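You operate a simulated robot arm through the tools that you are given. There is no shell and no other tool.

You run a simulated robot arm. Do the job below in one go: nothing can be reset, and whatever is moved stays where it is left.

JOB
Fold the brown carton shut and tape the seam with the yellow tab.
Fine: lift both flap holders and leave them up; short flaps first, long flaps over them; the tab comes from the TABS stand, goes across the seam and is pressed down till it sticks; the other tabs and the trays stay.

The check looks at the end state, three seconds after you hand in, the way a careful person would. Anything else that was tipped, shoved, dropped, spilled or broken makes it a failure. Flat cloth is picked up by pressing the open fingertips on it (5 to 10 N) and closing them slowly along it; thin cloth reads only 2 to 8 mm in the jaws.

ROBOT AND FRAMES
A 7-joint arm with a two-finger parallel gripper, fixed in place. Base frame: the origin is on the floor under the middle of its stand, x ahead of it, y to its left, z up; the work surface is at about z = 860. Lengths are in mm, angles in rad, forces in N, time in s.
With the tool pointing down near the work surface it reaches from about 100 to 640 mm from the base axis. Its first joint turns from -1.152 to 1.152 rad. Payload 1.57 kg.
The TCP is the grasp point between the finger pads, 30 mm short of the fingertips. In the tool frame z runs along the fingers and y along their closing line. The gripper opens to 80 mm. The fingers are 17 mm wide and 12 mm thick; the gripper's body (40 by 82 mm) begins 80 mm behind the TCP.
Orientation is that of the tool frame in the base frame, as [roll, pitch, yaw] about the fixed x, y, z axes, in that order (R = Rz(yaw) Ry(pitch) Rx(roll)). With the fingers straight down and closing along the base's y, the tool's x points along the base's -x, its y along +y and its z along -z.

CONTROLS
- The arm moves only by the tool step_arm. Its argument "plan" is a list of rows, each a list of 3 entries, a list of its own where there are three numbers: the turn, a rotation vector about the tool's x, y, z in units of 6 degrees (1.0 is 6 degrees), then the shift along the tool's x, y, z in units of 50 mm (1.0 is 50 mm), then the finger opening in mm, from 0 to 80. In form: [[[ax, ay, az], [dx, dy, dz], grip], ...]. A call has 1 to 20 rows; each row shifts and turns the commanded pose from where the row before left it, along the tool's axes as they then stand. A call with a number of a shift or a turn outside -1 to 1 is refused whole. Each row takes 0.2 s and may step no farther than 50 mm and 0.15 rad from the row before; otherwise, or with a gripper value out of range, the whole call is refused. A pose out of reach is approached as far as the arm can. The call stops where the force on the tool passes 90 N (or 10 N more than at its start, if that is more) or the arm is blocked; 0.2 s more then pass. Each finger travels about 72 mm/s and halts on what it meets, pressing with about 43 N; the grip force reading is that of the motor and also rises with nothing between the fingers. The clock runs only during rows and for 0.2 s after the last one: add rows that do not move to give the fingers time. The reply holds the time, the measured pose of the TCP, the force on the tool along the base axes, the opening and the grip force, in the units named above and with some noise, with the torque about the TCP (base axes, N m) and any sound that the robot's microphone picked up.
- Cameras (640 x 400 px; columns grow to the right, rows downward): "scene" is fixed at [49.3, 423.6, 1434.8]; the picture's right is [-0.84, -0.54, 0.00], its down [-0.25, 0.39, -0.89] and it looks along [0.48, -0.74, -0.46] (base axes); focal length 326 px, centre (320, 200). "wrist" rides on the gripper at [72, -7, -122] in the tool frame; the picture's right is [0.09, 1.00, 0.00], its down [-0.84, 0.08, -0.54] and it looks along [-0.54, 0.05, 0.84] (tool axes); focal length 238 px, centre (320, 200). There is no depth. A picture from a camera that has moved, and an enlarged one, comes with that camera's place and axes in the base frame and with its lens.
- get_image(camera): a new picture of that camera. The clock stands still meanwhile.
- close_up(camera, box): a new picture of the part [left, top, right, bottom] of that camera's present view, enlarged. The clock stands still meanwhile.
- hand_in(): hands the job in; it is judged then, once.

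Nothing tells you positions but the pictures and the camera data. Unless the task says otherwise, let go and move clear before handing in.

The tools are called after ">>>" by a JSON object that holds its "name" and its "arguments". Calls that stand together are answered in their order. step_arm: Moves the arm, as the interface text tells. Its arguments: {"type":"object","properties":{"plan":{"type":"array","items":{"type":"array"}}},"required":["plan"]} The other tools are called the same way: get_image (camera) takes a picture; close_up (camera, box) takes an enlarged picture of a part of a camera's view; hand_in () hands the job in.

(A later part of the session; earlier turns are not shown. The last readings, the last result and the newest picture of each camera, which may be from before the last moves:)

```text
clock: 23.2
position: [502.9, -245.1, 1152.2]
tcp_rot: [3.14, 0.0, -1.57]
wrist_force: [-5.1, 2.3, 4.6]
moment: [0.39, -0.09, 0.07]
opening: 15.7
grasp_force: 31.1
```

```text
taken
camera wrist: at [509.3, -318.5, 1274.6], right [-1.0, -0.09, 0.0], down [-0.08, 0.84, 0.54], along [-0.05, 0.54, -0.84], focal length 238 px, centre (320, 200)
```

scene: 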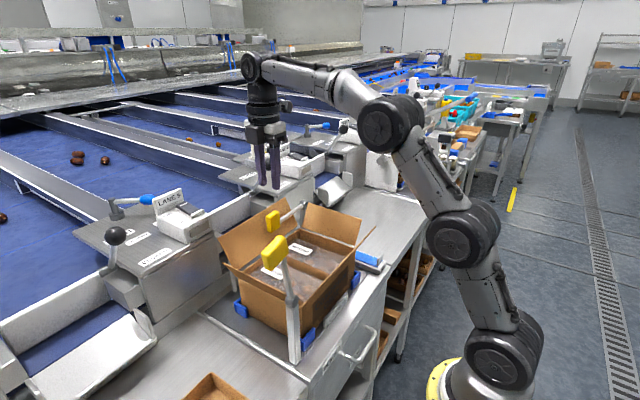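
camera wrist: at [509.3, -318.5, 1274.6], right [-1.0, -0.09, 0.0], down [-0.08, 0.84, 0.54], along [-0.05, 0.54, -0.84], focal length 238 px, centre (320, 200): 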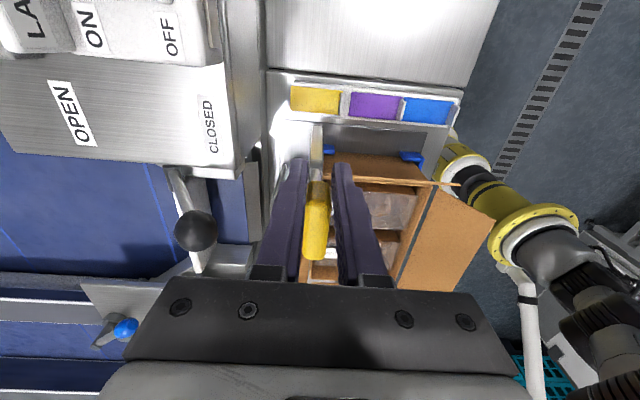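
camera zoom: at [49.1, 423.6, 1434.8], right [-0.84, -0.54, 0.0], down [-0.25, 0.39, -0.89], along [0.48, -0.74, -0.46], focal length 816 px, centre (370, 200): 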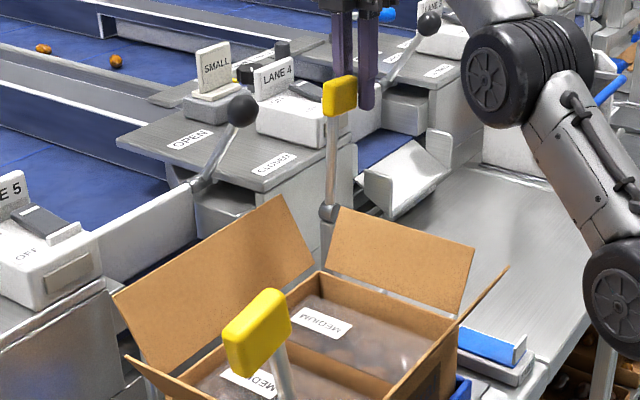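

Holder B is leaning slightly past vertical. I'll push it a touch further and release.

>>> {"name": "step_arm", "arguments": {"plan": [[[0, 0, 0], [0.15, 0, 0.05], 6], [[0, 0, 0], [0, 0, 0], 6], [[0, 0, 0], [0, 0, 0], 30], [[0, 0, 0], [0, 0, 0], 30], [[0, 0, 0], [0, 0, 0], 30]]}}

>>> {"name": "close_up", "arguments": {"camera": "scene", "box": [220, 120, 380, 280]}}

```text
clock: 24.4
position: [502.5, -253.0, 1151.7]
tcp_rot: [-3.14, -0.002, -1.571]
wrist_force: [-0.3, -0.9, 0.6]
moment: [0.02, -0.04, -0.01]
opening: 30.2
grasp_force: 0.0
```

```text
2.50 times, centred on (300, 200) of scene
camera zoom: at [49.3, 423.6, 1434.8], right [-0.84, -0.54, 0.0], down [-0.25, 0.39, -0.89], along [0.48, -0.74, -0.46], focal length 816 px, centre (370, 200)
```

zoom: 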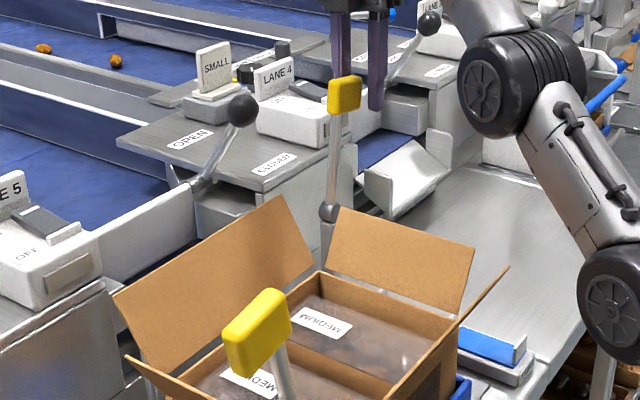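

Both holders are up and staying put. Next I'll rise clear, close the fingers, and go outside the -y short flap to fold it in.

>>> {"name": "step_arm", "arguments": {"plan": [[[0, 0, 0], [0, 0, -0.7], 30], [[0, 0, 0], [0, 0, -0.7], 30], [[0, 0, 0], [-0.1, 0.61, 0], 10], [[0, 0, 0], [-0.08, 0.61, 0], 0], [[0, 0, 0], [-0.08, 0.61, 0], 0], [[0, 0, 0], [0, 0, 0.8], 0], [[0, 0, 0], [0, 0, 0.8], 0], [[0, 0, 0], [0, 0, 0], 0]]}}

>>> {"name": "get_image", "arguments": {"camera": "wrist"}}

>>> {"name": "get_image", "arguments": {"camera": "scene"}}

```text
clock: 26.2
position: [382.0, -223.6, 1114.4]
tcp_rot: [3.142, -0.001, -1.571]
wrist_force: [-0.4, 0.6, 0.1]
moment: [0.03, 0.02, -0.01]
opening: 0.0
grasp_force: 21.3
out of reach, approached as far as the arm can: row 1, 2
```

```text
taken
camera wrist: at [388.7, -296.8, 1236.7], right [-1.0, -0.09, 0.0], down [-0.08, 0.84, 0.54], along [-0.05, 0.54, -0.84], focal length 238 px, centre (320, 200)
```

wrist: 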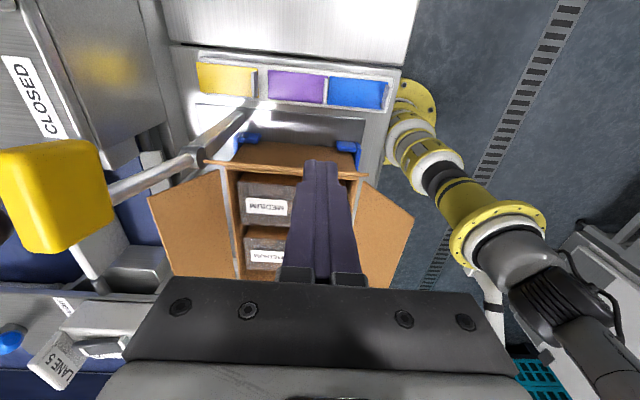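

```text
taken
```

scene: 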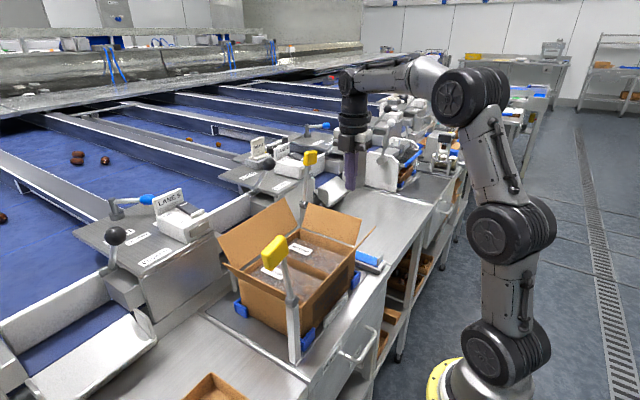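

Holder B remains up. Now I'll drop the closed fingers outside the -y short flap, with the tips at about z 1003.

>>> {"name": "step_arm", "arguments": {"plan": [[[0, 0, 0], [0.06, -0.29, 0.3], 0], [[0, 0, 0], [0.06, -0.29, 0.5], 0], [[0, 0, 0], [0, 0, 0.5], 0], [[0, 0, 0], [0, 0, 0.32], 0], [[0, 0, 0], [0, 0, 0], 0]]}}

>>> {"name": "get_image", "arguments": {"camera": "wrist"}}

>>> {"name": "close_up", "arguments": {"camera": "scene", "box": [240, 150, 420, 320]}}

```text
clock: 27.4
position: [410.2, -230.2, 1033.2]
tcp_rot: [-3.141, -0.001, -1.571]
wrist_force: [0.4, 0.2, -0.5]
moment: [-0.02, -0.03, -0.01]
opening: 0.0
grasp_force: 21.2
```

```text
taken
camera wrist: at [417.9, -303.9, 1156.0], right [-1.0, -0.09, 0.0], down [-0.08, 0.84, 0.54], along [-0.05, 0.54, -0.84], focal length 238 px, centre (320, 200)
```

wrist: 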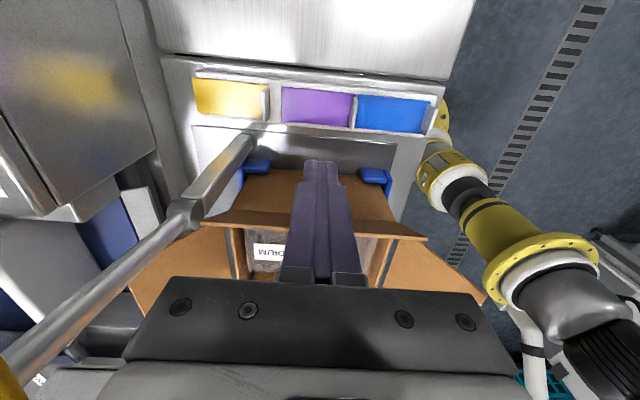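

```text
2.35 times, centred on (330, 235) of scene
camera zoom: at [49.3, 423.6, 1434.8], right [-0.84, -0.54, 0.0], down [-0.25, 0.39, -0.89], along [0.48, -0.74, -0.46], focal length 768 px, centre (296, 118)
```

zoom: 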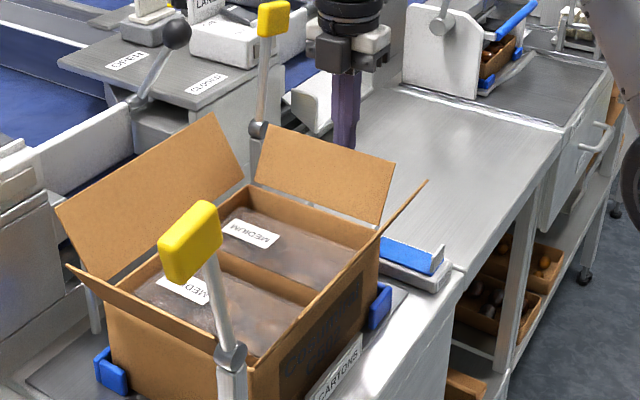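

The finger is outside the -y flap. I'll sweep it inward slowly.

>>> {"name": "step_arm", "arguments": {"plan": [[[0, 0, 0], [-0.3, 0, 0], 0], [[0, 0, 0], [-0.25, 0, 0], 0], [[0, 0, 0], [-0.25, 0, 0], 0], [[0, 0, 0], [-0.25, 0, 0], 0], [[0, 0, 0], [-0.25, 0, 0], 0]]}}

>>> {"name": "close_up", "arguments": {"camera": "scene", "box": [240, 150, 420, 320]}}

```text
clock: 28.6
position: [411.2, -166.7, 1034.7]
tcp_rot: [3.141, 0.0, -1.571]
wrist_force: [-0.3, 0.0, -0.2]
moment: [-0.05, -0.01, 0.04]
opening: 0.0
grasp_force: 21.6
```

```text
2.35 times, centred on (330, 235) of scene
camera zoom: at [49.3, 423.6, 1434.8], right [-0.84, -0.54, 0.0], down [-0.25, 0.39, -0.89], along [0.48, -0.74, -0.46], focal length 768 px, centre (296, 118)
```

zoom: 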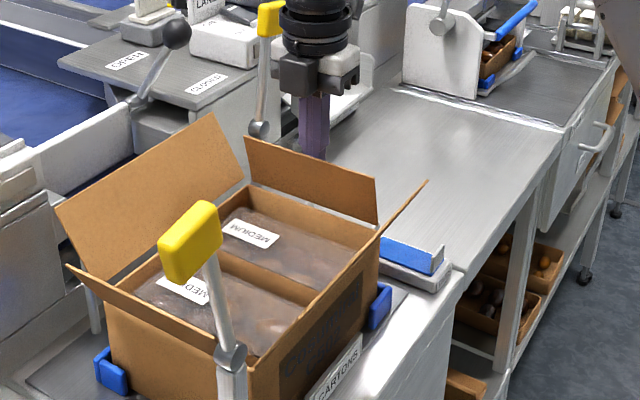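

The flap is about vertical now and offers little resistance. I'll continue over and then down.

>>> {"name": "step_arm", "arguments": {"plan": [[[0, 0, 0], [-0.25, 0, 0], 0], [[0, 0, 0], [-0.25, 0, 0], 0], [[0, 0, 0], [-0.25, 0, 0], 0], [[0, 0, 0], [-0.1, 0, 0.15], 0], [[0, 0, 0], [0, 0, 0.2], 0], [[0, 0, 0], [0, 0, 0.15], 0]]}}

>>> {"name": "close_up", "arguments": {"camera": "scene", "box": [240, 150, 420, 320]}}

>>> {"name": "get_image", "arguments": {"camera": "wrist"}}

```text
clock: 30.0
position: [410.7, -122.7, 1009.0]
tcp_rot: [-3.141, -0.001, -1.571]
wrist_force: [0.4, 0.5, 0.4]
moment: [0.04, -0.02, -0.01]
opening: 0.1
grasp_force: 21.7
```

```text
2.35 times, centred on (330, 235) of scene
camera zoom: at [49.3, 423.6, 1434.8], right [-0.84, -0.54, 0.0], down [-0.25, 0.39, -0.89], along [0.48, -0.74, -0.46], focal length 768 px, centre (296, 118)
```

zoom: 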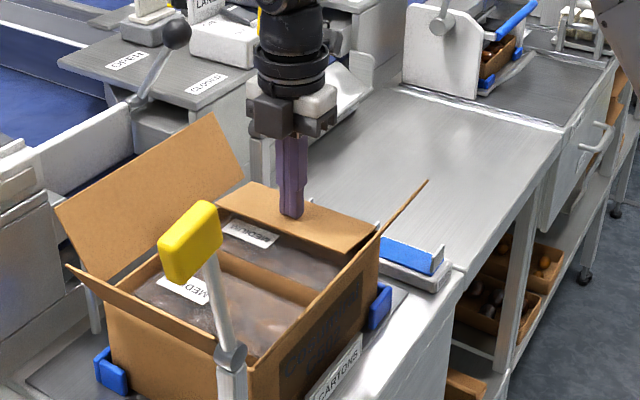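

```text
taken
camera wrist: at [417.6, -196.0, 1131.1], right [-1.0, -0.09, 0.0], down [-0.08, 0.84, 0.54], along [-0.05, 0.54, -0.84], focal length 238 px, centre (320, 200)
```

wrist: 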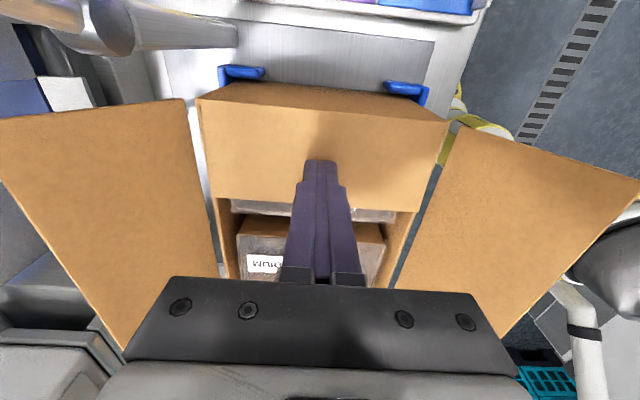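

The -y flap is nearly down. I'll press it a little more to horizontal, then lift slightly to see if it stays.

>>> {"name": "step_arm", "arguments": {"plan": [[[0, 0, 0], [0, 0, 0.08], 0], [[0, 0, 0], [0, 0, 0.06], 0], [[0, 0, 0], [0, 0, 0.04], 0], [[0, 0, 0], [0, 0, 0], 0]]}}

>>> {"name": "close_up", "arguments": {"camera": "scene", "box": [240, 200, 380, 320]}}

```text
clock: 31.0
position: [410.1, -123.2, 1002.8]
tcp_rot: [-3.136, -0.003, -1.57]
wrist_force: [-7.6, -0.7, 20.2]
moment: [-0.11, 0.21, -0.03]
opening: 0.0
grasp_force: 22.2
```

```text
3.33 times, centred on (310, 260) of scene
camera zoom: at [48.9, 423.7, 1434.8], right [-0.84, -0.54, 0.0], down [-0.25, 0.39, -0.89], along [0.48, -0.74, -0.46], focal length 1087 px, centre (353, 0)
```

zoom: 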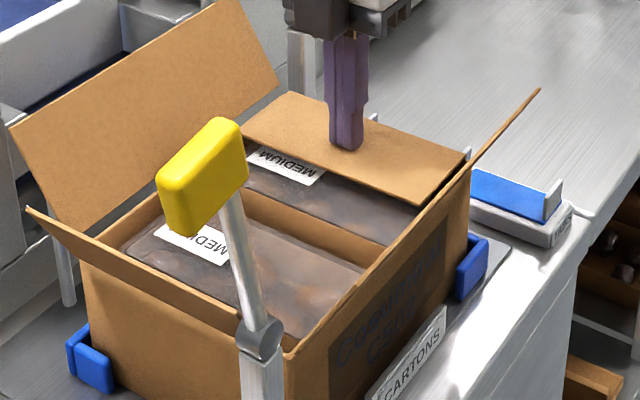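

The flap is horizontal and resting on the rim at z about 972. I'll lift off and see whether it stays down.

>>> {"name": "step_arm", "arguments": {"plan": [[[0, 0, 0], [0, 0, -0.6], 0], [[0, 0, 0], [0, 0, -0.8], 0], [[0, 0, 0], [0, 0, -0.6], 0], [[0, 0, 0], [0, 0, 0], 0], [[0, 0, 0], [0, 0, 0], 0]]}}

>>> {"name": "close_up", "arguments": {"camera": "scene", "box": [220, 180, 380, 320]}}

>>> {"name": "get_image", "arguments": {"camera": "wrist"}}

```text
clock: 32.2
position: [411.3, -122.3, 1099.7]
tcp_rot: [3.141, 0.001, -1.572]
wrist_force: [0.1, 0.7, -0.1]
moment: [0.01, -0.01, 0.0]
opening: 0.0
grasp_force: 20.8
```

```text
2.86 times, centred on (300, 250) of scene
camera zoom: at [49.3, 423.6, 1434.8], right [-0.84, -0.54, 0.0], down [-0.25, 0.39, -0.89], along [0.48, -0.74, -0.46], focal length 932 px, centre (377, 57)
```

zoom: 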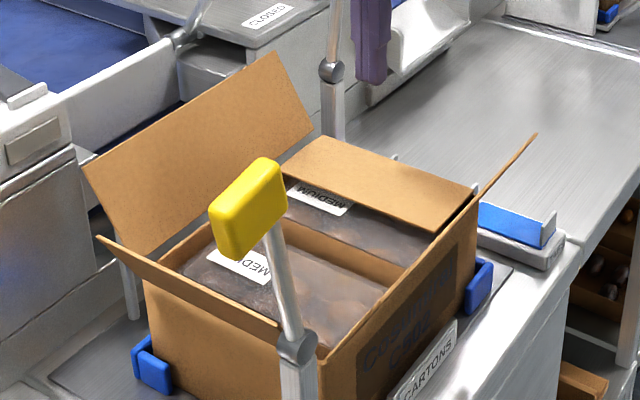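

```text
taken
camera wrist: at [417.7, -196.3, 1221.6], right [-1.0, -0.09, 0.0], down [-0.08, 0.84, 0.54], along [-0.05, 0.54, -0.84], focal length 238 px, centre (320, 200)
```

wrist: 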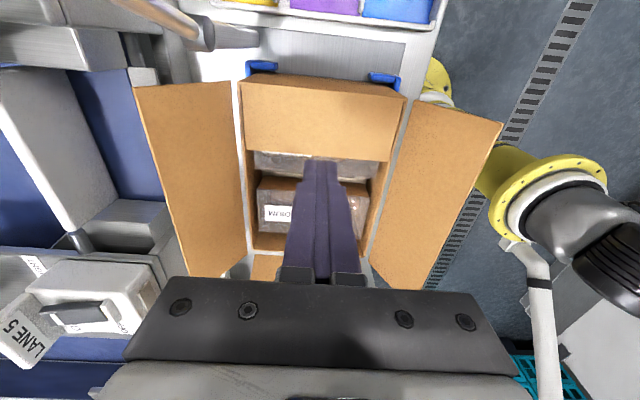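

The short flap stays down. Next I'll cross above the carton to the outside of the +y short flap.

>>> {"name": "step_arm", "arguments": {"plan": [[[0, 0, 0], [-0.857, 0, 0], 0], [[0, 0, 0], [-0.857, 0, 0], 0], [[0, 0, 0], [-0.857, 0, 0], 0], [[0, 0, 0], [-0.857, 0, 0], 0], [[0, 0, 0], [-0.857, 0, 0], 0], [[0, 0, 0], [-0.857, 0, 0], 0], [[0, 0, 0], [0, 0, 0], 0]]}}

>>> {"name": "get_image", "arguments": {"camera": "scene"}}

>>> {"name": "get_image", "arguments": {"camera": "wrist"}}

```text
clock: 33.8
position: [409.7, 135.7, 1100.2]
tcp_rot: [-3.14, 0.0, -1.572]
wrist_force: [-0.3, 0.3, 0.8]
moment: [-0.01, 0.0, -0.01]
opening: 0.0
grasp_force: 20.8
```

```text
taken
```

scene: 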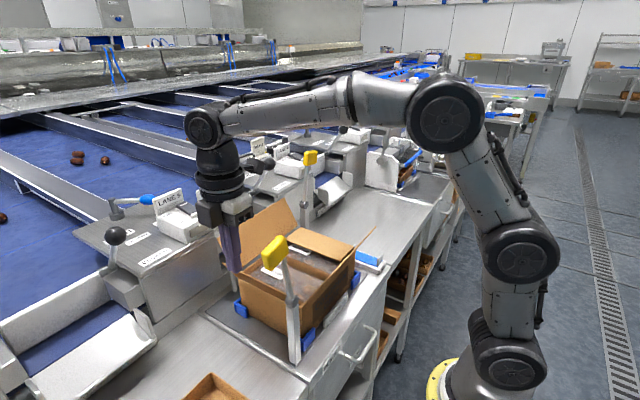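

```text
taken
camera wrist: at [417.1, 62.5, 1221.3], right [-1.0, -0.09, 0.0], down [-0.08, 0.84, 0.54], along [-0.05, 0.54, -0.84], focal length 238 px, centre (320, 200)
```

wrist: 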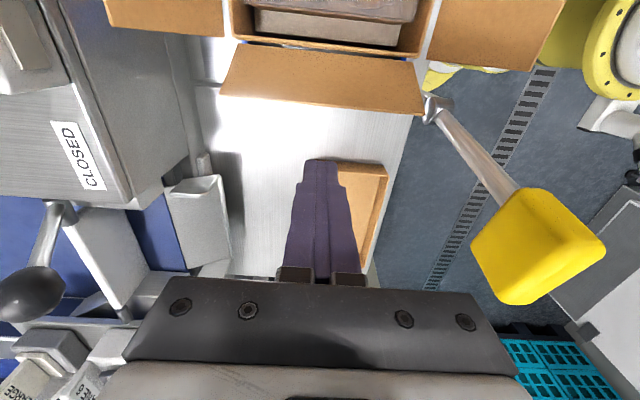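

Clear of everything; the forearm is well above the raised holder. I'll descend outside the +y flap and sweep it inward.

>>> {"name": "step_arm", "arguments": {"plan": [[[0, 0, 0], [0, 0, 0.5], 0], [[0, 0, 0], [0, 0, 0.5], 0], [[0, 0, 0], [0, 0, 0.34], 0], [[0, 0, 0], [0.3, 0, 0], 0], [[0, 0, 0], [0.3, 0, 0], 0], [[0, 0, 0], [0.25, 0, 0], 0], [[0, 0, 0], [0.25, 0, 0], 0], [[0, 0, 0], [0.25, 0, 0], 0]]}}

>>> {"name": "close_up", "arguments": {"camera": "scene", "box": [180, 180, 380, 340]}}

>>> {"name": "get_image", "arguments": {"camera": "wrist"}}

```text
clock: 35.6
position: [409.2, 67.4, 1033.9]
tcp_rot: [-3.142, 0.001, -1.571]
wrist_force: [0.0, 0.3, 0.0]
moment: [-0.01, 0.02, -0.01]
opening: 0.0
grasp_force: 21.3
```

```text
2.50 times, centred on (280, 260) of scene
camera zoom: at [49.3, 423.6, 1434.8], right [-0.84, -0.54, 0.0], down [-0.25, 0.39, -0.89], along [0.48, -0.74, -0.46], focal length 816 px, centre (420, 50)
```

zoom: 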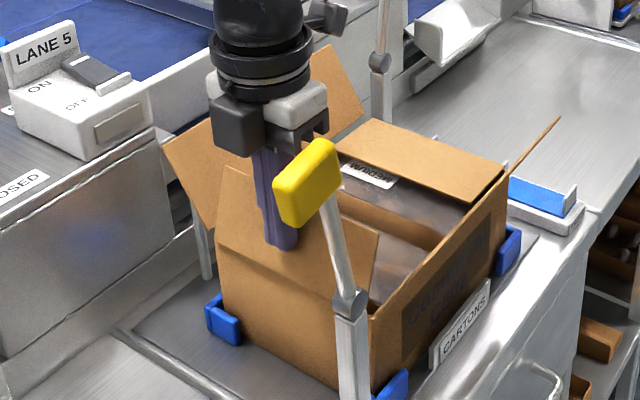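

```text
taken
camera wrist: at [417.7, -6.2, 1155.0], right [-1.0, -0.09, 0.0], down [-0.08, 0.84, 0.54], along [-0.05, 0.54, -0.84], focal length 238 px, centre (320, 200)
```

wrist: 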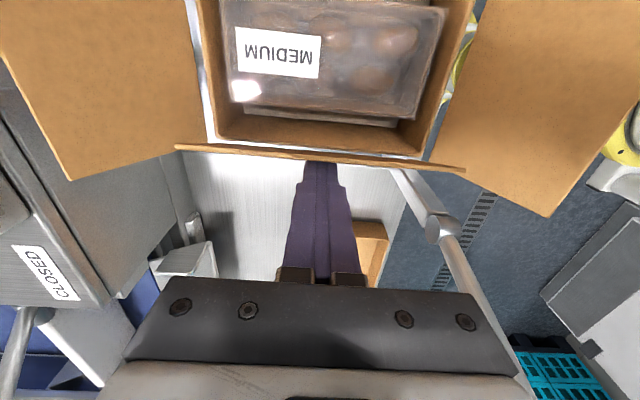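

The +y flap is upright. I'll carry it over and press it down.

>>> {"name": "step_arm", "arguments": {"plan": [[[0, 0, 0], [0.25, 0, 0], 0], [[0, 0, 0], [0.25, 0, 0], 0], [[0, 0, 0], [0.25, 0, 0], 0], [[0, 0, 0], [0.15, 0, 0.15], 0], [[0, 0, 0], [0, 0, 0.2], 0], [[0, 0, 0], [0, 0, 0.15], 0], [[0, 0, 0], [0, 0, 0.08], 0], [[0, 0, 0], [0, 0, 0.05], 0], [[0, 0, 0], [0, 0, 0], 0]]}}

>>> {"name": "close_up", "arguments": {"camera": "scene", "box": [180, 180, 380, 340]}}

>>> {"name": "get_image", "arguments": {"camera": "wrist"}}

```text
clock: 37.6
position: [410.4, 22.0, 1002.8]
tcp_rot: [-3.139, 0.001, -1.569]
wrist_force: [-4.7, 0.6, 10.7]
moment: [0.03, 0.16, 0.04]
opening: 0.0
grasp_force: 21.3
```

```text
2.50 times, centred on (280, 260) of scene
camera zoom: at [49.1, 423.6, 1434.8], right [-0.84, -0.54, 0.0], down [-0.25, 0.39, -0.89], along [0.48, -0.74, -0.46], focal length 816 px, centre (420, 50)
```

zoom: 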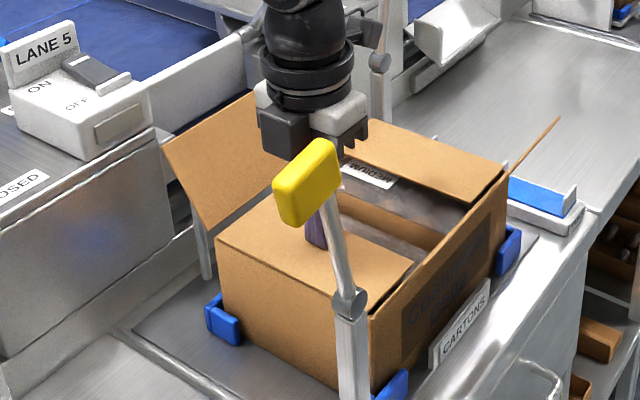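

```text
taken
camera wrist: at [417.3, -51.3, 1124.5], right [-1.0, -0.09, 0.0], down [-0.08, 0.84, 0.54], along [-0.05, 0.54, -0.84], focal length 238 px, centre (320, 200)
```

wrist: 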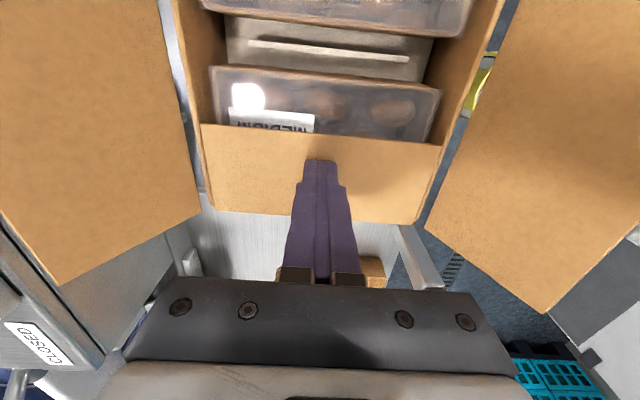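

Both short flaps are down. Now I'll rise and go outside the -x long flap.

>>> {"name": "step_arm", "arguments": {"plan": [[[0, 0, 0], [0, 0, -0.6], 0], [[0, 0, 0], [0, 0, -0.97], 0], [[0, 0, 0], [0, 0, -0.97], 0], [[0, 0, 0], [0.284, 0.7, 0], 0], [[0, 0, 0], [0.284, 0.7, 0], 0], [[0, 0, 0], [0.284, 0.7, 0], 0], [[0, 0, 0], [0.284, 0.7, 0], 0], [[0, 0, 0], [0.284, 0.7, 0], 0], [[0, 0, 0], [0, 0, 0], 0]]}}

>>> {"name": "get_image", "arguments": {"camera": "scene"}}

>>> {"name": "get_image", "arguments": {"camera": "wrist"}}

```text
clock: 39.6
position: [235.0, -50.3, 1129.0]
tcp_rot: [-3.14, -0.001, -1.572]
wrist_force: [0.1, 0.0, 0.3]
moment: [0.01, -0.02, 0.0]
opening: 0.1
grasp_force: 21.5
```

```text
taken
```

scene: 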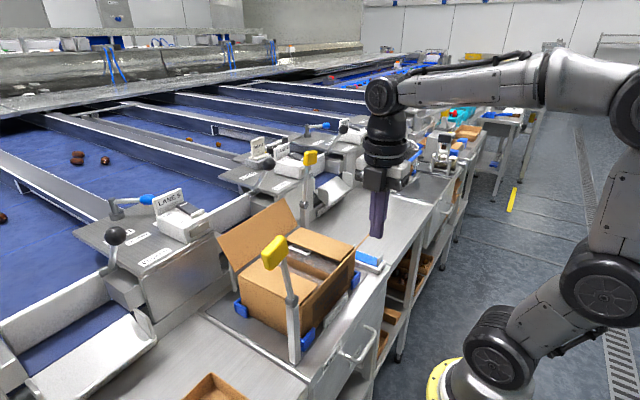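

```text
taken
camera wrist: at [241.7, -122.1, 1250.7], right [-1.0, -0.09, 0.0], down [-0.08, 0.84, 0.54], along [-0.05, 0.54, -0.84], focal length 238 px, centre (320, 200)
```

wrist: 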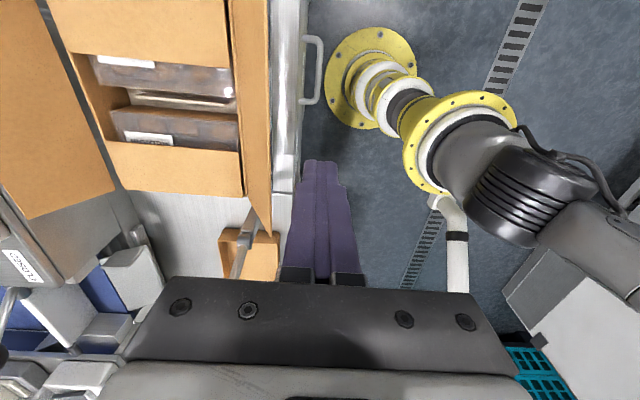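

Clear outside the -x long flap. I'll descend and sweep it in toward +x.

>>> {"name": "step_arm", "arguments": {"plan": [[[0, 0, 0], [0, 0, 0.6], 0], [[0, 0, 0], [0, 0, 0.6], 0], [[0, 0, 0], [0, 0, 0.54], 0], [[0, 0, 0], [0, -0.4, 0], 0], [[0, 0, 0], [0, -0.3, 0], 0], [[0, 0, 0], [0, -0.25, 0], 0], [[0, 0, 0], [0, -0.25, 0], 0], [[0, 0, 0], [0, -0.25, 0], 0], [[0, 0, 0], [0, -0.25, 0], 0]]}}

>>> {"name": "close_up", "arguments": {"camera": "scene", "box": [200, 170, 400, 330]}}

>>> {"name": "get_image", "arguments": {"camera": "wrist"}}

```text
clock: 41.6
position: [319.2, -48.4, 1038.7]
tcp_rot: [3.134, 0.0, -1.57]
wrist_force: [-0.2, 0.3, -0.6]
moment: [0.02, 0.04, -0.02]
opening: 0.1
grasp_force: 21.3
```

```text
2.50 times, centred on (300, 250) of scene
camera zoom: at [49.3, 423.6, 1434.8], right [-0.84, -0.54, 0.0], down [-0.25, 0.39, -0.89], along [0.48, -0.74, -0.46], focal length 816 px, centre (370, 75)
```

zoom: 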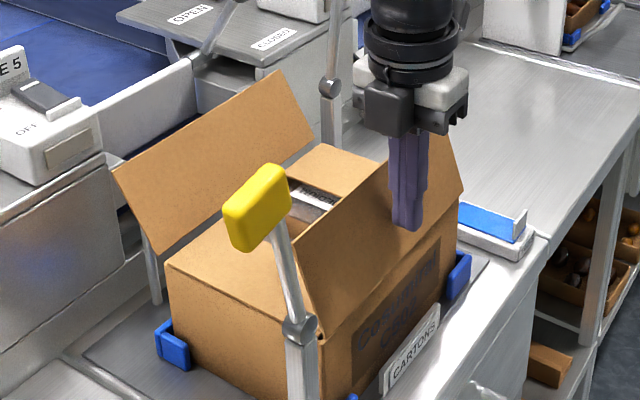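

```text
taken
camera wrist: at [327.6, -121.9, 1160.3], right [-1.0, -0.09, 0.01], down [-0.07, 0.84, 0.54], along [-0.06, 0.54, -0.84], focal length 238 px, centre (320, 200)
```

wrist: 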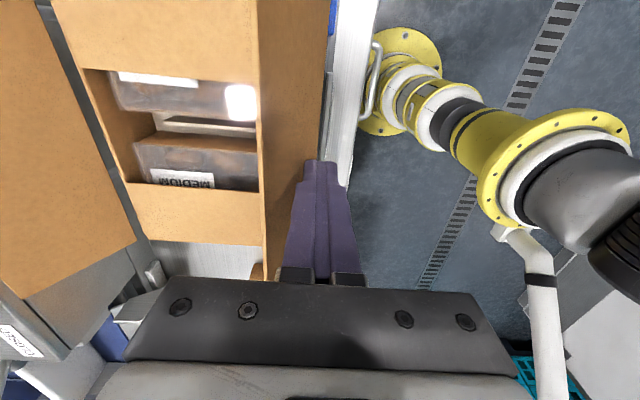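

The -x long flap is just past vertical. I'll carry it over and down onto the short flaps.

>>> {"name": "step_arm", "arguments": {"plan": [[[0, 0, 0], [0, -0.25, 0], 0], [[0, 0, 0], [0, -0.25, 0], 0], [[0, 0, 0], [0, -0.25, 0], 0], [[0, 0, 0], [0, -0.25, 0], 0], [[0, 0, 0], [0, -0.2, 0.15], 0], [[0, 0, 0], [0, 0, 0.2], 0], [[0, 0, 0], [0, 0, 0.16], 0], [[0, 0, 0], [0, 0, 0.08], 0], [[0, 0, 0], [0, 0, 0], 0]]}}

>>> {"name": "close_up", "arguments": {"camera": "scene", "box": [200, 170, 400, 330]}}

>>> {"name": "get_image", "arguments": {"camera": "wrist"}}

```text
clock: 43.6
position: [380.1, -49.9, 1011.5]
tcp_rot: [3.141, -0.001, -1.572]
wrist_force: [0.0, 0.7, 0.4]
moment: [-0.02, 0.01, 0.03]
opening: 0.2
grasp_force: 21.6
```

```text
2.50 times, centred on (300, 250) of scene
camera zoom: at [49.3, 423.6, 1434.8], right [-0.84, -0.54, 0.0], down [-0.25, 0.39, -0.89], along [0.48, -0.74, -0.46], focal length 816 px, centre (370, 75)
```

zoom: 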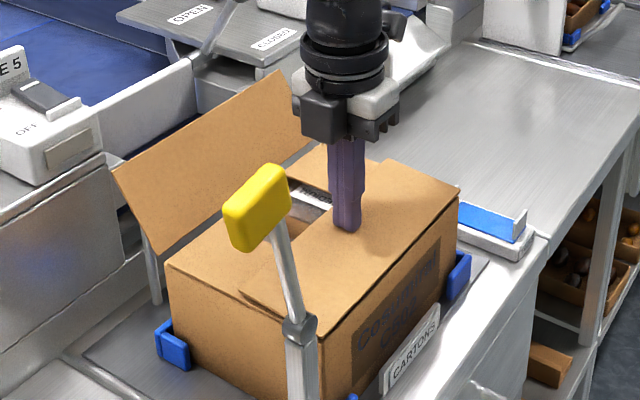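

```text
taken
camera wrist: at [387.7, -122.1, 1133.8], right [-1.0, -0.09, 0.0], down [-0.08, 0.84, 0.54], along [-0.05, 0.54, -0.84], focal length 238 px, centre (320, 200)
```

wrist: 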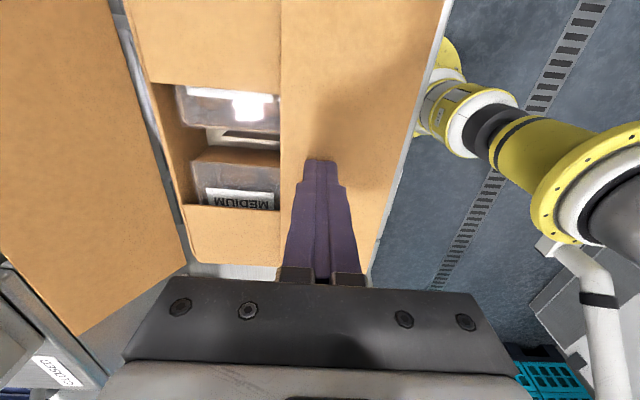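

Nearly flat. I'll press slightly more until there's light contact force.

>>> {"name": "step_arm", "arguments": {"plan": [[[0, 0, 0], [0, 0, 0.06], 0], [[0, 0, 0], [0, 0, 0.05], 0], [[0, 0, 0], [0, 0, 0.04], 0], [[0, 0, 0], [0, 0, 0], 0]]}}

>>> {"name": "close_up", "arguments": {"camera": "scene", "box": [200, 170, 400, 330]}}

```text
clock: 44.6
position: [381.4, -49.3, 1005.7]
tcp_rot: [-3.138, 0.0, -1.572]
wrist_force: [-4.9, 1.5, 16.6]
moment: [0.07, 0.19, -0.01]
opening: 0.0
grasp_force: 21.4
```

```text
2.50 times, centred on (300, 250) of scene
camera zoom: at [49.0, 423.7, 1434.8], right [-0.84, -0.54, 0.0], down [-0.25, 0.39, -0.89], along [0.48, -0.74, -0.46], focal length 816 px, centre (370, 75)
```

zoom: 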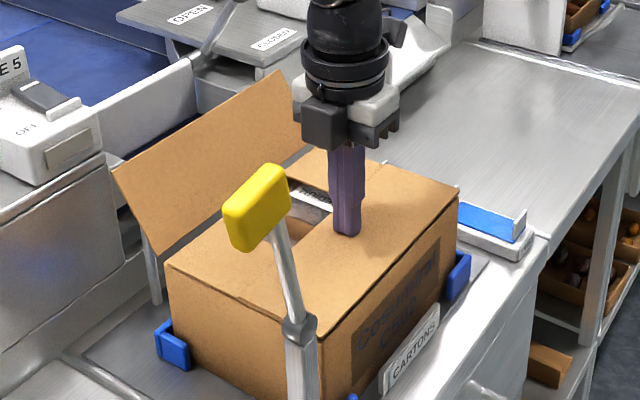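

The -x long flap lies flat. I'll rise and inspect the area beyond the +x flap before reaching there.

>>> {"name": "step_arm", "arguments": {"plan": [[[0, 0, 0], [0, 0, -0.6], 0], [[0, 0, 0], [0, 0, -0.95], 0], [[0, 0, 0], [0, 0, -0.95], 0], [[0, 0, 0], [0, -0.9, 0], 0], [[0, 0, 0], [0, -0.9, 0], 0], [[0, 0, 0], [0, 0, 0], 0]]}}

>>> {"name": "get_image", "arguments": {"camera": "wrist"}}

>>> {"name": "close_up", "arguments": {"camera": "scene", "box": [130, 150, 330, 310]}}

```text
clock: 46.0
position: [471.6, -47.9, 1131.7]
tcp_rot: [3.141, 0.0, -1.571]
wrist_force: [-0.1, -0.7, 0.0]
moment: [0.06, -0.04, 0.0]
opening: 0.0
grasp_force: 21.0
```

```text
taken
camera wrist: at [477.7, -122.4, 1252.4], right [-1.0, -0.09, 0.0], down [-0.08, 0.84, 0.54], along [-0.05, 0.54, -0.84], focal length 238 px, centre (320, 200)
```

wrist: 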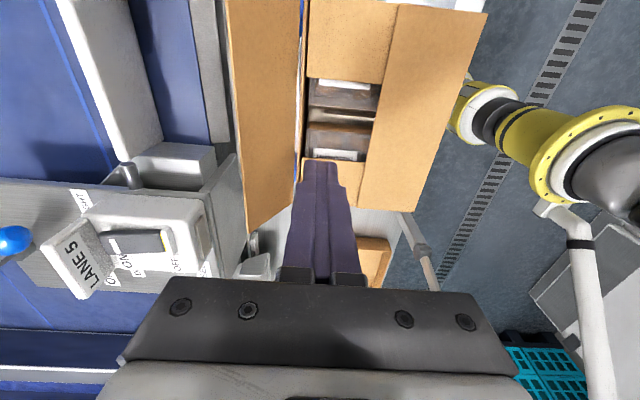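

```text
2.50 times, centred on (230, 230) of scene
camera zoom: at [49.4, 423.6, 1434.8], right [-0.84, -0.54, 0.0], down [-0.25, 0.39, -0.89], along [0.48, -0.74, -0.46], focal length 816 px, centre (545, 125)
```

zoom: 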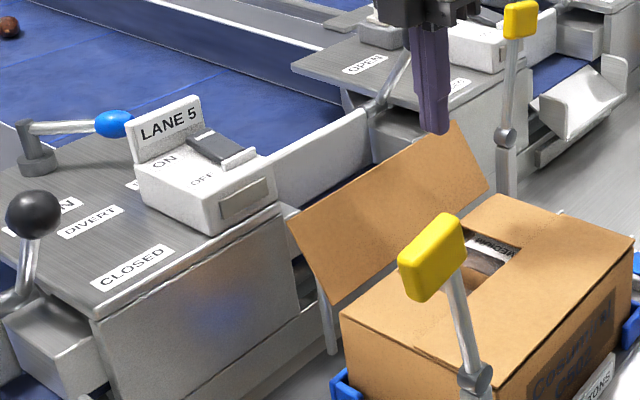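

Beyond the +x flap there's a gutter and a fence. I'll shift 50 mm further in +x for a second view, to judge how close they are.

>>> {"name": "step_arm", "arguments": {"plan": [[[0, 0, 0], [0, -0.5, 0], 0], [[0, 0, 0], [0, -0.5, 0], 0], [[0, 0, 0], [0, 0, 0], 0]]}}

>>> {"name": "get_image", "arguments": {"camera": "wrist"}}

>>> {"name": "close_up", "arguments": {"camera": "wrist", "box": [140, 0, 360, 200]}}

```text
clock: 46.8
position: [519.9, -48.2, 1130.6]
tcp_rot: [-3.141, -0.001, -1.572]
wrist_force: [0.4, 1.0, 0.4]
moment: [-0.01, 0.02, -0.01]
opening: 0.2
grasp_force: 21.1
```

```text
taken
camera wrist: at [527.7, -122.1, 1252.4], right [-1.0, -0.09, 0.0], down [-0.08, 0.84, 0.54], along [-0.05, 0.54, -0.84], focal length 238 px, centre (320, 200)
```

wrist: 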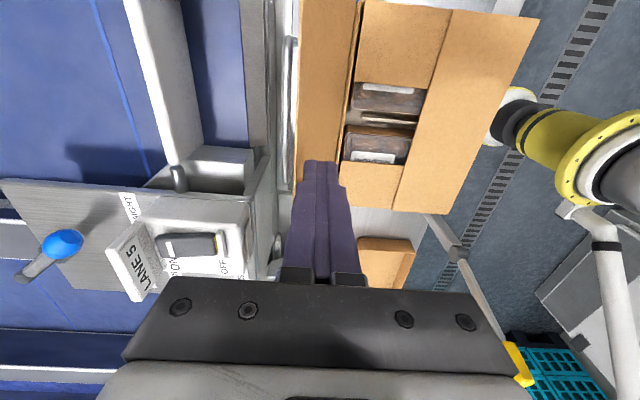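

```text
2.00 times, centred on (250, 100) of wrist
camera zoom: at [527.7, -122.1, 1252.4], right [-1.0, -0.09, 0.0], down [-0.08, 0.84, 0.54], along [-0.05, 0.54, -0.84], focal length 477 px, centre (460, 400)
```

zoom: 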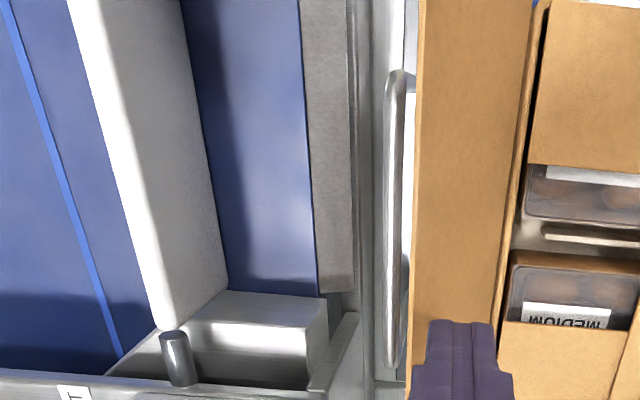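

The gutter lip looks to be around x 600–618, z 926. There's also a bar close behind the flap, so I'll check it in the scene view.

>>> {"name": "close_up", "arguments": {"camera": "scene", "box": [200, 200, 270, 300]}}

>>> {"name": "close_up", "arguments": {"camera": "wrist", "box": [230, 0, 330, 200]}}

```text
4.00 times, centred on (235, 250) of scene
camera zoom: at [49.3, 423.6, 1434.8], right [-0.84, -0.54, 0.0], down [-0.25, 0.39, -0.89], along [0.48, -0.74, -0.46], focal length 1305 px, centre (660, 0)
```

zoom: 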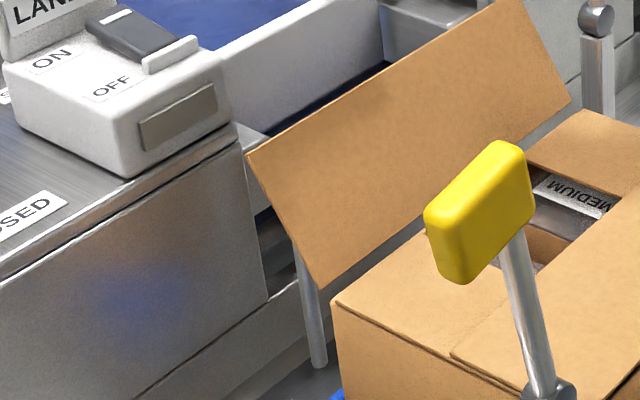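

```text
2.00 times, centred on (280, 100) of wrist
camera zoom: at [527.7, -122.1, 1252.4], right [-1.0, -0.09, 0.0], down [-0.08, 0.84, 0.54], along [-0.05, 0.54, -0.84], focal length 477 px, centre (400, 400)
```

zoom: 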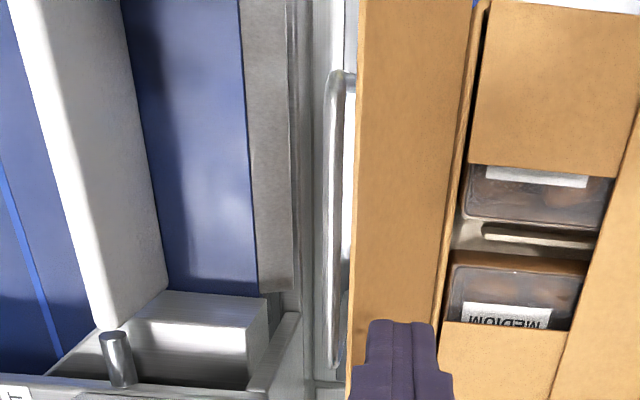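

There's a U-shaped rail behind the flap at x about 556, spanning y -126 to 31, with its top near z 1004. I'll come down just above it, with tips at z about 1028, outside the flap's free edge.

>>> {"name": "step_arm", "arguments": {"plan": [[[0, 0, 0], [0, -0.48, 0.3], 0], [[0, 0, 0], [0, -0.52, 0.3], 0], [[0, 0, 0], [0, 0, 0.3], 0], [[0, 0, 0], [0, 0, 0], 0]]}}

>>> {"name": "get_image", "arguments": {"camera": "wrist"}}

>>> {"name": "close_up", "arguments": {"camera": "scene", "box": [150, 150, 330, 300]}}

```text
clock: 47.8
position: [570.2, -49.2, 1085.8]
tcp_rot: [-3.141, -0.001, -1.569]
wrist_force: [-0.7, -0.4, -0.1]
moment: [-0.02, -0.01, 0.0]
opening: 0.0
grasp_force: 21.7
```

```text
taken
camera wrist: at [577.8, -122.5, 1206.9], right [-1.0, -0.09, 0.0], down [-0.08, 0.84, 0.54], along [-0.05, 0.54, -0.84], focal length 238 px, centre (320, 200)
```

wrist: 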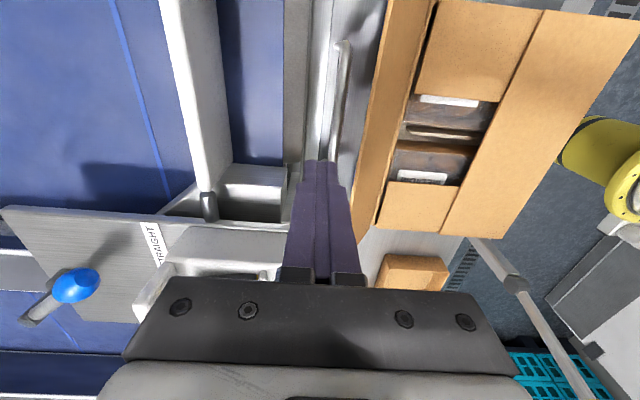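

```text
2.67 times, centred on (240, 225) of scene
camera zoom: at [49.3, 423.6, 1434.8], right [-0.84, -0.54, 0.0], down [-0.25, 0.39, -0.89], along [0.48, -0.74, -0.46], focal length 870 px, centre (533, 133)
```

zoom: 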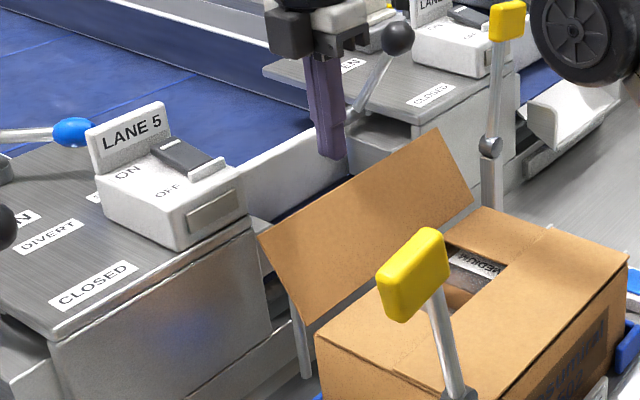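

Second triangulation puts the rail at x about 557, z about 990, so tips at z 1026 clear it. I'll descend and sweep the +x flap inward.

>>> {"name": "step_arm", "arguments": {"plan": [[[0, 0, 0], [0, 0, 0.3], 0], [[0, 0, 0], [0, 0, 0.28], 0], [[0, 0, 0], [0, 0.25, 0], 0], [[0, 0, 0], [0, 0.25, 0], 0], [[0, 0, 0], [0, 0.25, 0], 0], [[0, 0, 0], [0, 0.25, 0], 0]]}}

>>> {"name": "close_up", "arguments": {"camera": "scene", "box": [180, 150, 360, 300]}}

>>> {"name": "get_image", "arguments": {"camera": "wrist"}}

```text
clock: 49.2
position: [521.1, -49.5, 1055.8]
tcp_rot: [-3.141, 0.0, -1.572]
wrist_force: [0.8, 0.1, 0.4]
moment: [-0.02, 0.0, 0.02]
opening: 0.0
grasp_force: 21.4
```

```text
2.67 times, centred on (270, 225) of scene
camera zoom: at [49.3, 423.6, 1434.8], right [-0.84, -0.54, 0.0], down [-0.25, 0.39, -0.89], along [0.48, -0.74, -0.46], focal length 870 px, centre (453, 133)
```

zoom: 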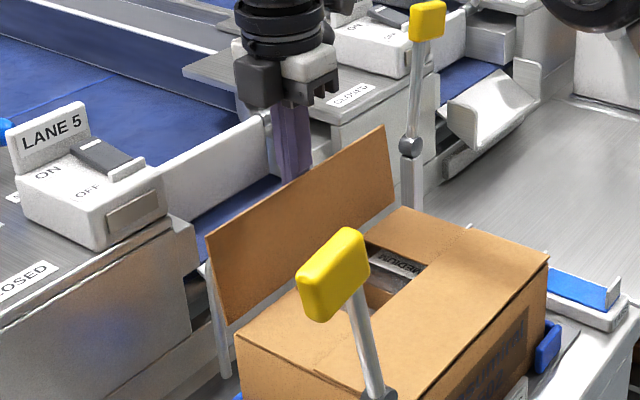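

```text
taken
camera wrist: at [527.6, -122.5, 1177.3], right [-1.0, -0.09, 0.0], down [-0.08, 0.84, 0.54], along [-0.05, 0.54, -0.84], focal length 238 px, centre (320, 200)
```

wrist: 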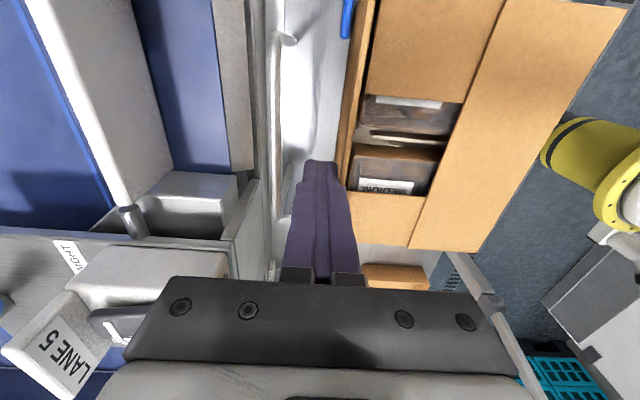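

The +x flap is moving up. I'll continue over past vertical and then down.

>>> {"name": "step_arm", "arguments": {"plan": [[[0, 0, 0], [0, 0.25, 0], 0], [[0, 0, 0], [0, 0.25, 0], 0], [[0, 0, 0], [0, 0.25, 0], 0], [[0, 0, 0], [0, 0.25, 0], 0], [[0, 0, 0], [0, 0.2, 0.15], 0], [[0, 0, 0], [0, 0.2, 0.2], 0], [[0, 0, 0], [0, 0.2, 0.2], 0], [[0, 0, 0], [0, 0, 0.2], 0]]}}

>>> {"name": "close_up", "arguments": {"camera": "scene", "box": [180, 150, 380, 310]}}

>>> {"name": "get_image", "arguments": {"camera": "wrist"}}

```text
clock: 51.0
position: [439.8, -50.7, 1017.7]
tcp_rot: [-3.141, 0.001, -1.573]
wrist_force: [-0.3, 0.8, 0.5]
moment: [0.01, -0.01, -0.03]
opening: 0.2
grasp_force: 21.8
```

```text
2.50 times, centred on (280, 230) of scene
camera zoom: at [49.3, 423.6, 1434.8], right [-0.84, -0.54, 0.0], down [-0.25, 0.39, -0.89], along [0.48, -0.74, -0.46], focal length 816 px, centre (420, 125)
```

zoom: 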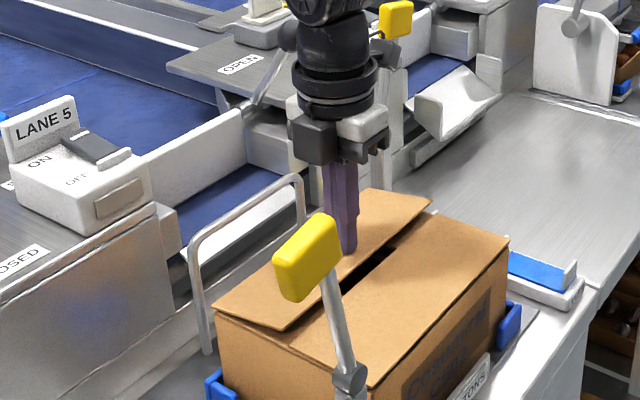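

```text
taken
camera wrist: at [447.1, -122.6, 1139.9], right [-1.0, -0.09, 0.0], down [-0.08, 0.84, 0.54], along [-0.05, 0.54, -0.84], focal length 238 px, centre (320, 200)
```

wrist: 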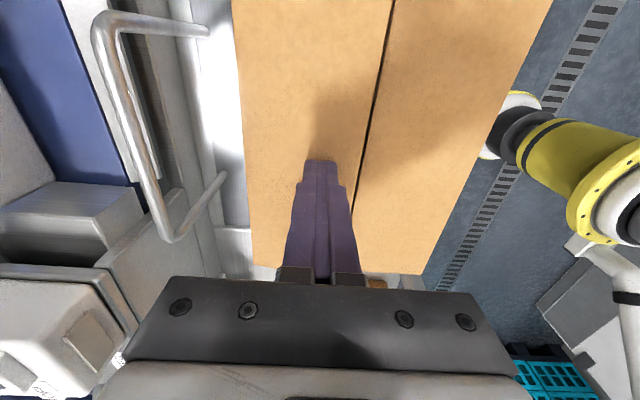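

Both long flaps are almost shut. I'll press the +x flap the last few millimetres.

>>> {"name": "step_arm", "arguments": {"plan": [[[0, 0, 0], [0, 0, 0.1], 0], [[0, 0, 0], [0, 0, 0.08], 0], [[0, 0, 0], [0, 0, 0.06], 0], [[0, 0, 0], [0, 0, 0.04], 0], [[0, 0, 0], [0, 0, 0], 0]]}}

>>> {"name": "close_up", "arguments": {"camera": "scene", "box": [200, 170, 380, 310]}}

```text
clock: 52.2
position: [440.5, -49.4, 1006.4]
tcp_rot: [-3.139, -0.001, -1.57]
wrist_force: [-7.2, 0.3, 16.4]
moment: [0.03, 0.19, 0.05]
opening: 0.0
grasp_force: 21.3
```

```text
2.86 times, centred on (290, 240) of scene
camera zoom: at [48.9, 423.7, 1434.8], right [-0.84, -0.54, 0.0], down [-0.25, 0.39, -0.89], along [0.48, -0.74, -0.46], focal length 932 px, centre (406, 86)
```

zoom: 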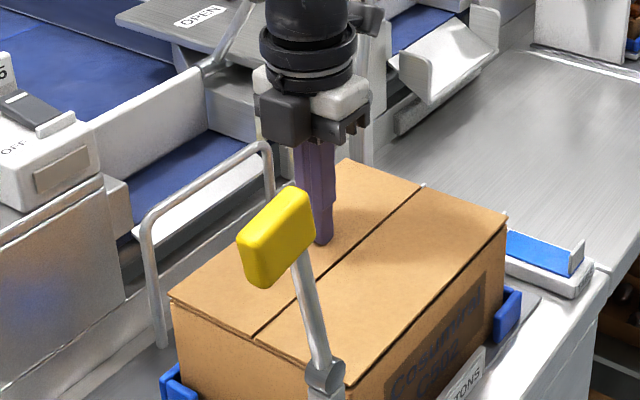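

The carton is closed with the seam at about x 410. I'll lift off and get a closer view of the seam and the TABS stand.

>>> {"name": "step_arm", "arguments": {"plan": [[[0, 0, 0], [0, 0, -0.6], 0], [[0, 0, 0], [0, 0, -0.95], 0], [[0, 0, 0], [0, 0, -0.95], 0], [[0, 0, 0], [0.7, 0, 0], 0], [[0, 0, 0], [0.7, 0.1, 0], 0], [[0, 0, 0], [0.7, 0.1, 0], 0], [[0, 0, 0], [0, 0, 0], 0]]}}

>>> {"name": "get_image", "arguments": {"camera": "wrist"}}

>>> {"name": "get_image", "arguments": {"camera": "scene"}}

```text
clock: 53.8
position: [430.3, -154.9, 1128.9]
tcp_rot: [-3.141, 0.0, -1.571]
wrist_force: [0.2, -0.5, -0.1]
moment: [0.02, 0.01, 0.0]
opening: 0.0
grasp_force: 21.4
```

```text
taken
camera wrist: at [437.0, -228.5, 1251.0], right [-1.0, -0.09, 0.0], down [-0.08, 0.84, 0.54], along [-0.05, 0.54, -0.84], focal length 238 px, centre (320, 200)
```

wrist: 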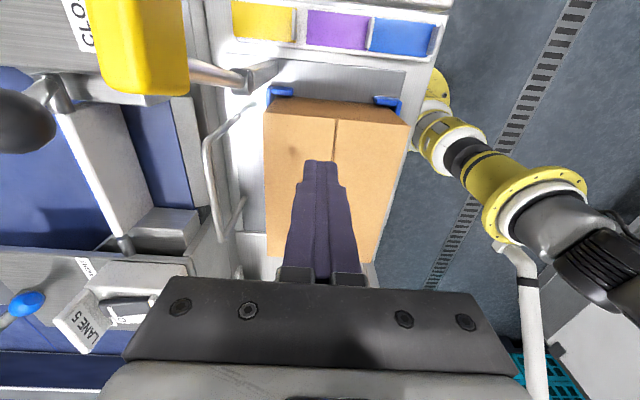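

```text
taken
```

scene: 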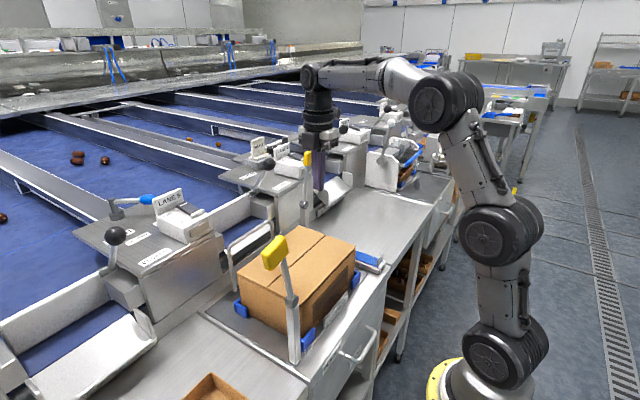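

The carton is shut and both holders are up. I'll zoom in on the seam (there's a small dark spot on a flap) and on the tabs.

>>> {"name": "close_up", "arguments": {"camera": "wrist", "box": [255, 90, 415, 190]}}

>>> {"name": "close_up", "arguments": {"camera": "wrist", "box": [210, 0, 450, 80]}}

>>> {"name": "close_up", "arguments": {"camera": "scene", "box": [220, 200, 400, 340]}}

```text
4.00 times, centred on (335, 140) of wrist
camera zoom: at [437.0, -228.5, 1251.0], right [-1.0, -0.09, 0.0], down [-0.08, 0.84, 0.54], along [-0.05, 0.54, -0.84], focal length 953 px, centre (260, 440)
```

zoom: 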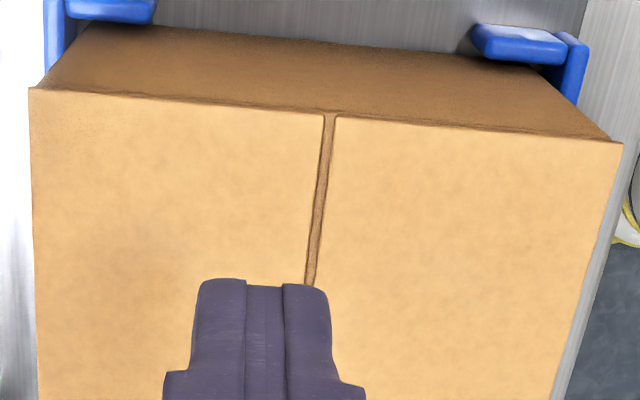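

```text
2.67 times, centred on (330, 40) of wrist
camera zoom: at [437.0, -228.5, 1251.0], right [-1.0, -0.09, 0.0], down [-0.08, 0.84, 0.54], along [-0.05, 0.54, -0.84], focal length 636 px, centre (293, 627)
```

zoom: 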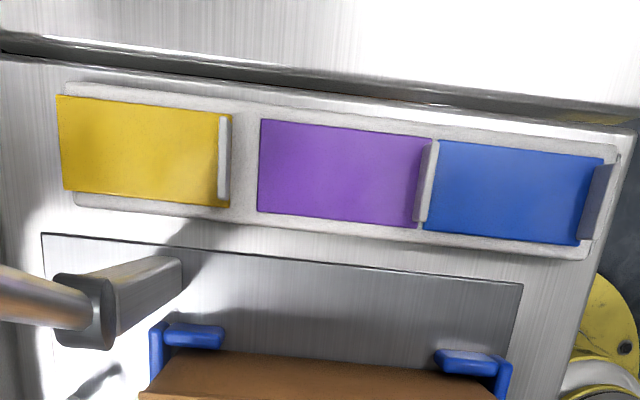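

```text
2.86 times, centred on (310, 270) of scene
camera zoom: at [49.3, 423.6, 1434.8], right [-0.84, -0.54, 0.0], down [-0.25, 0.39, -0.89], along [0.48, -0.74, -0.46], focal length 932 px, centre (349, 0)
```

zoom: 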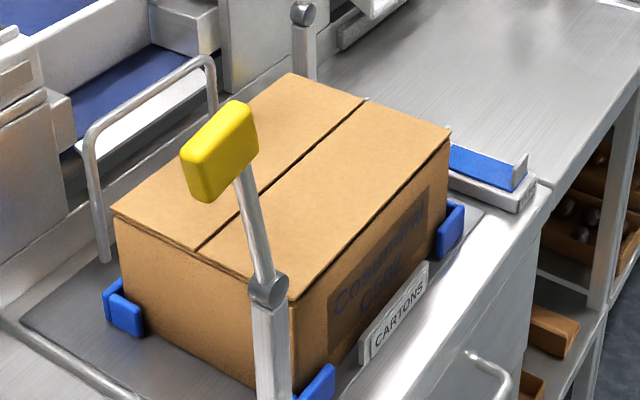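

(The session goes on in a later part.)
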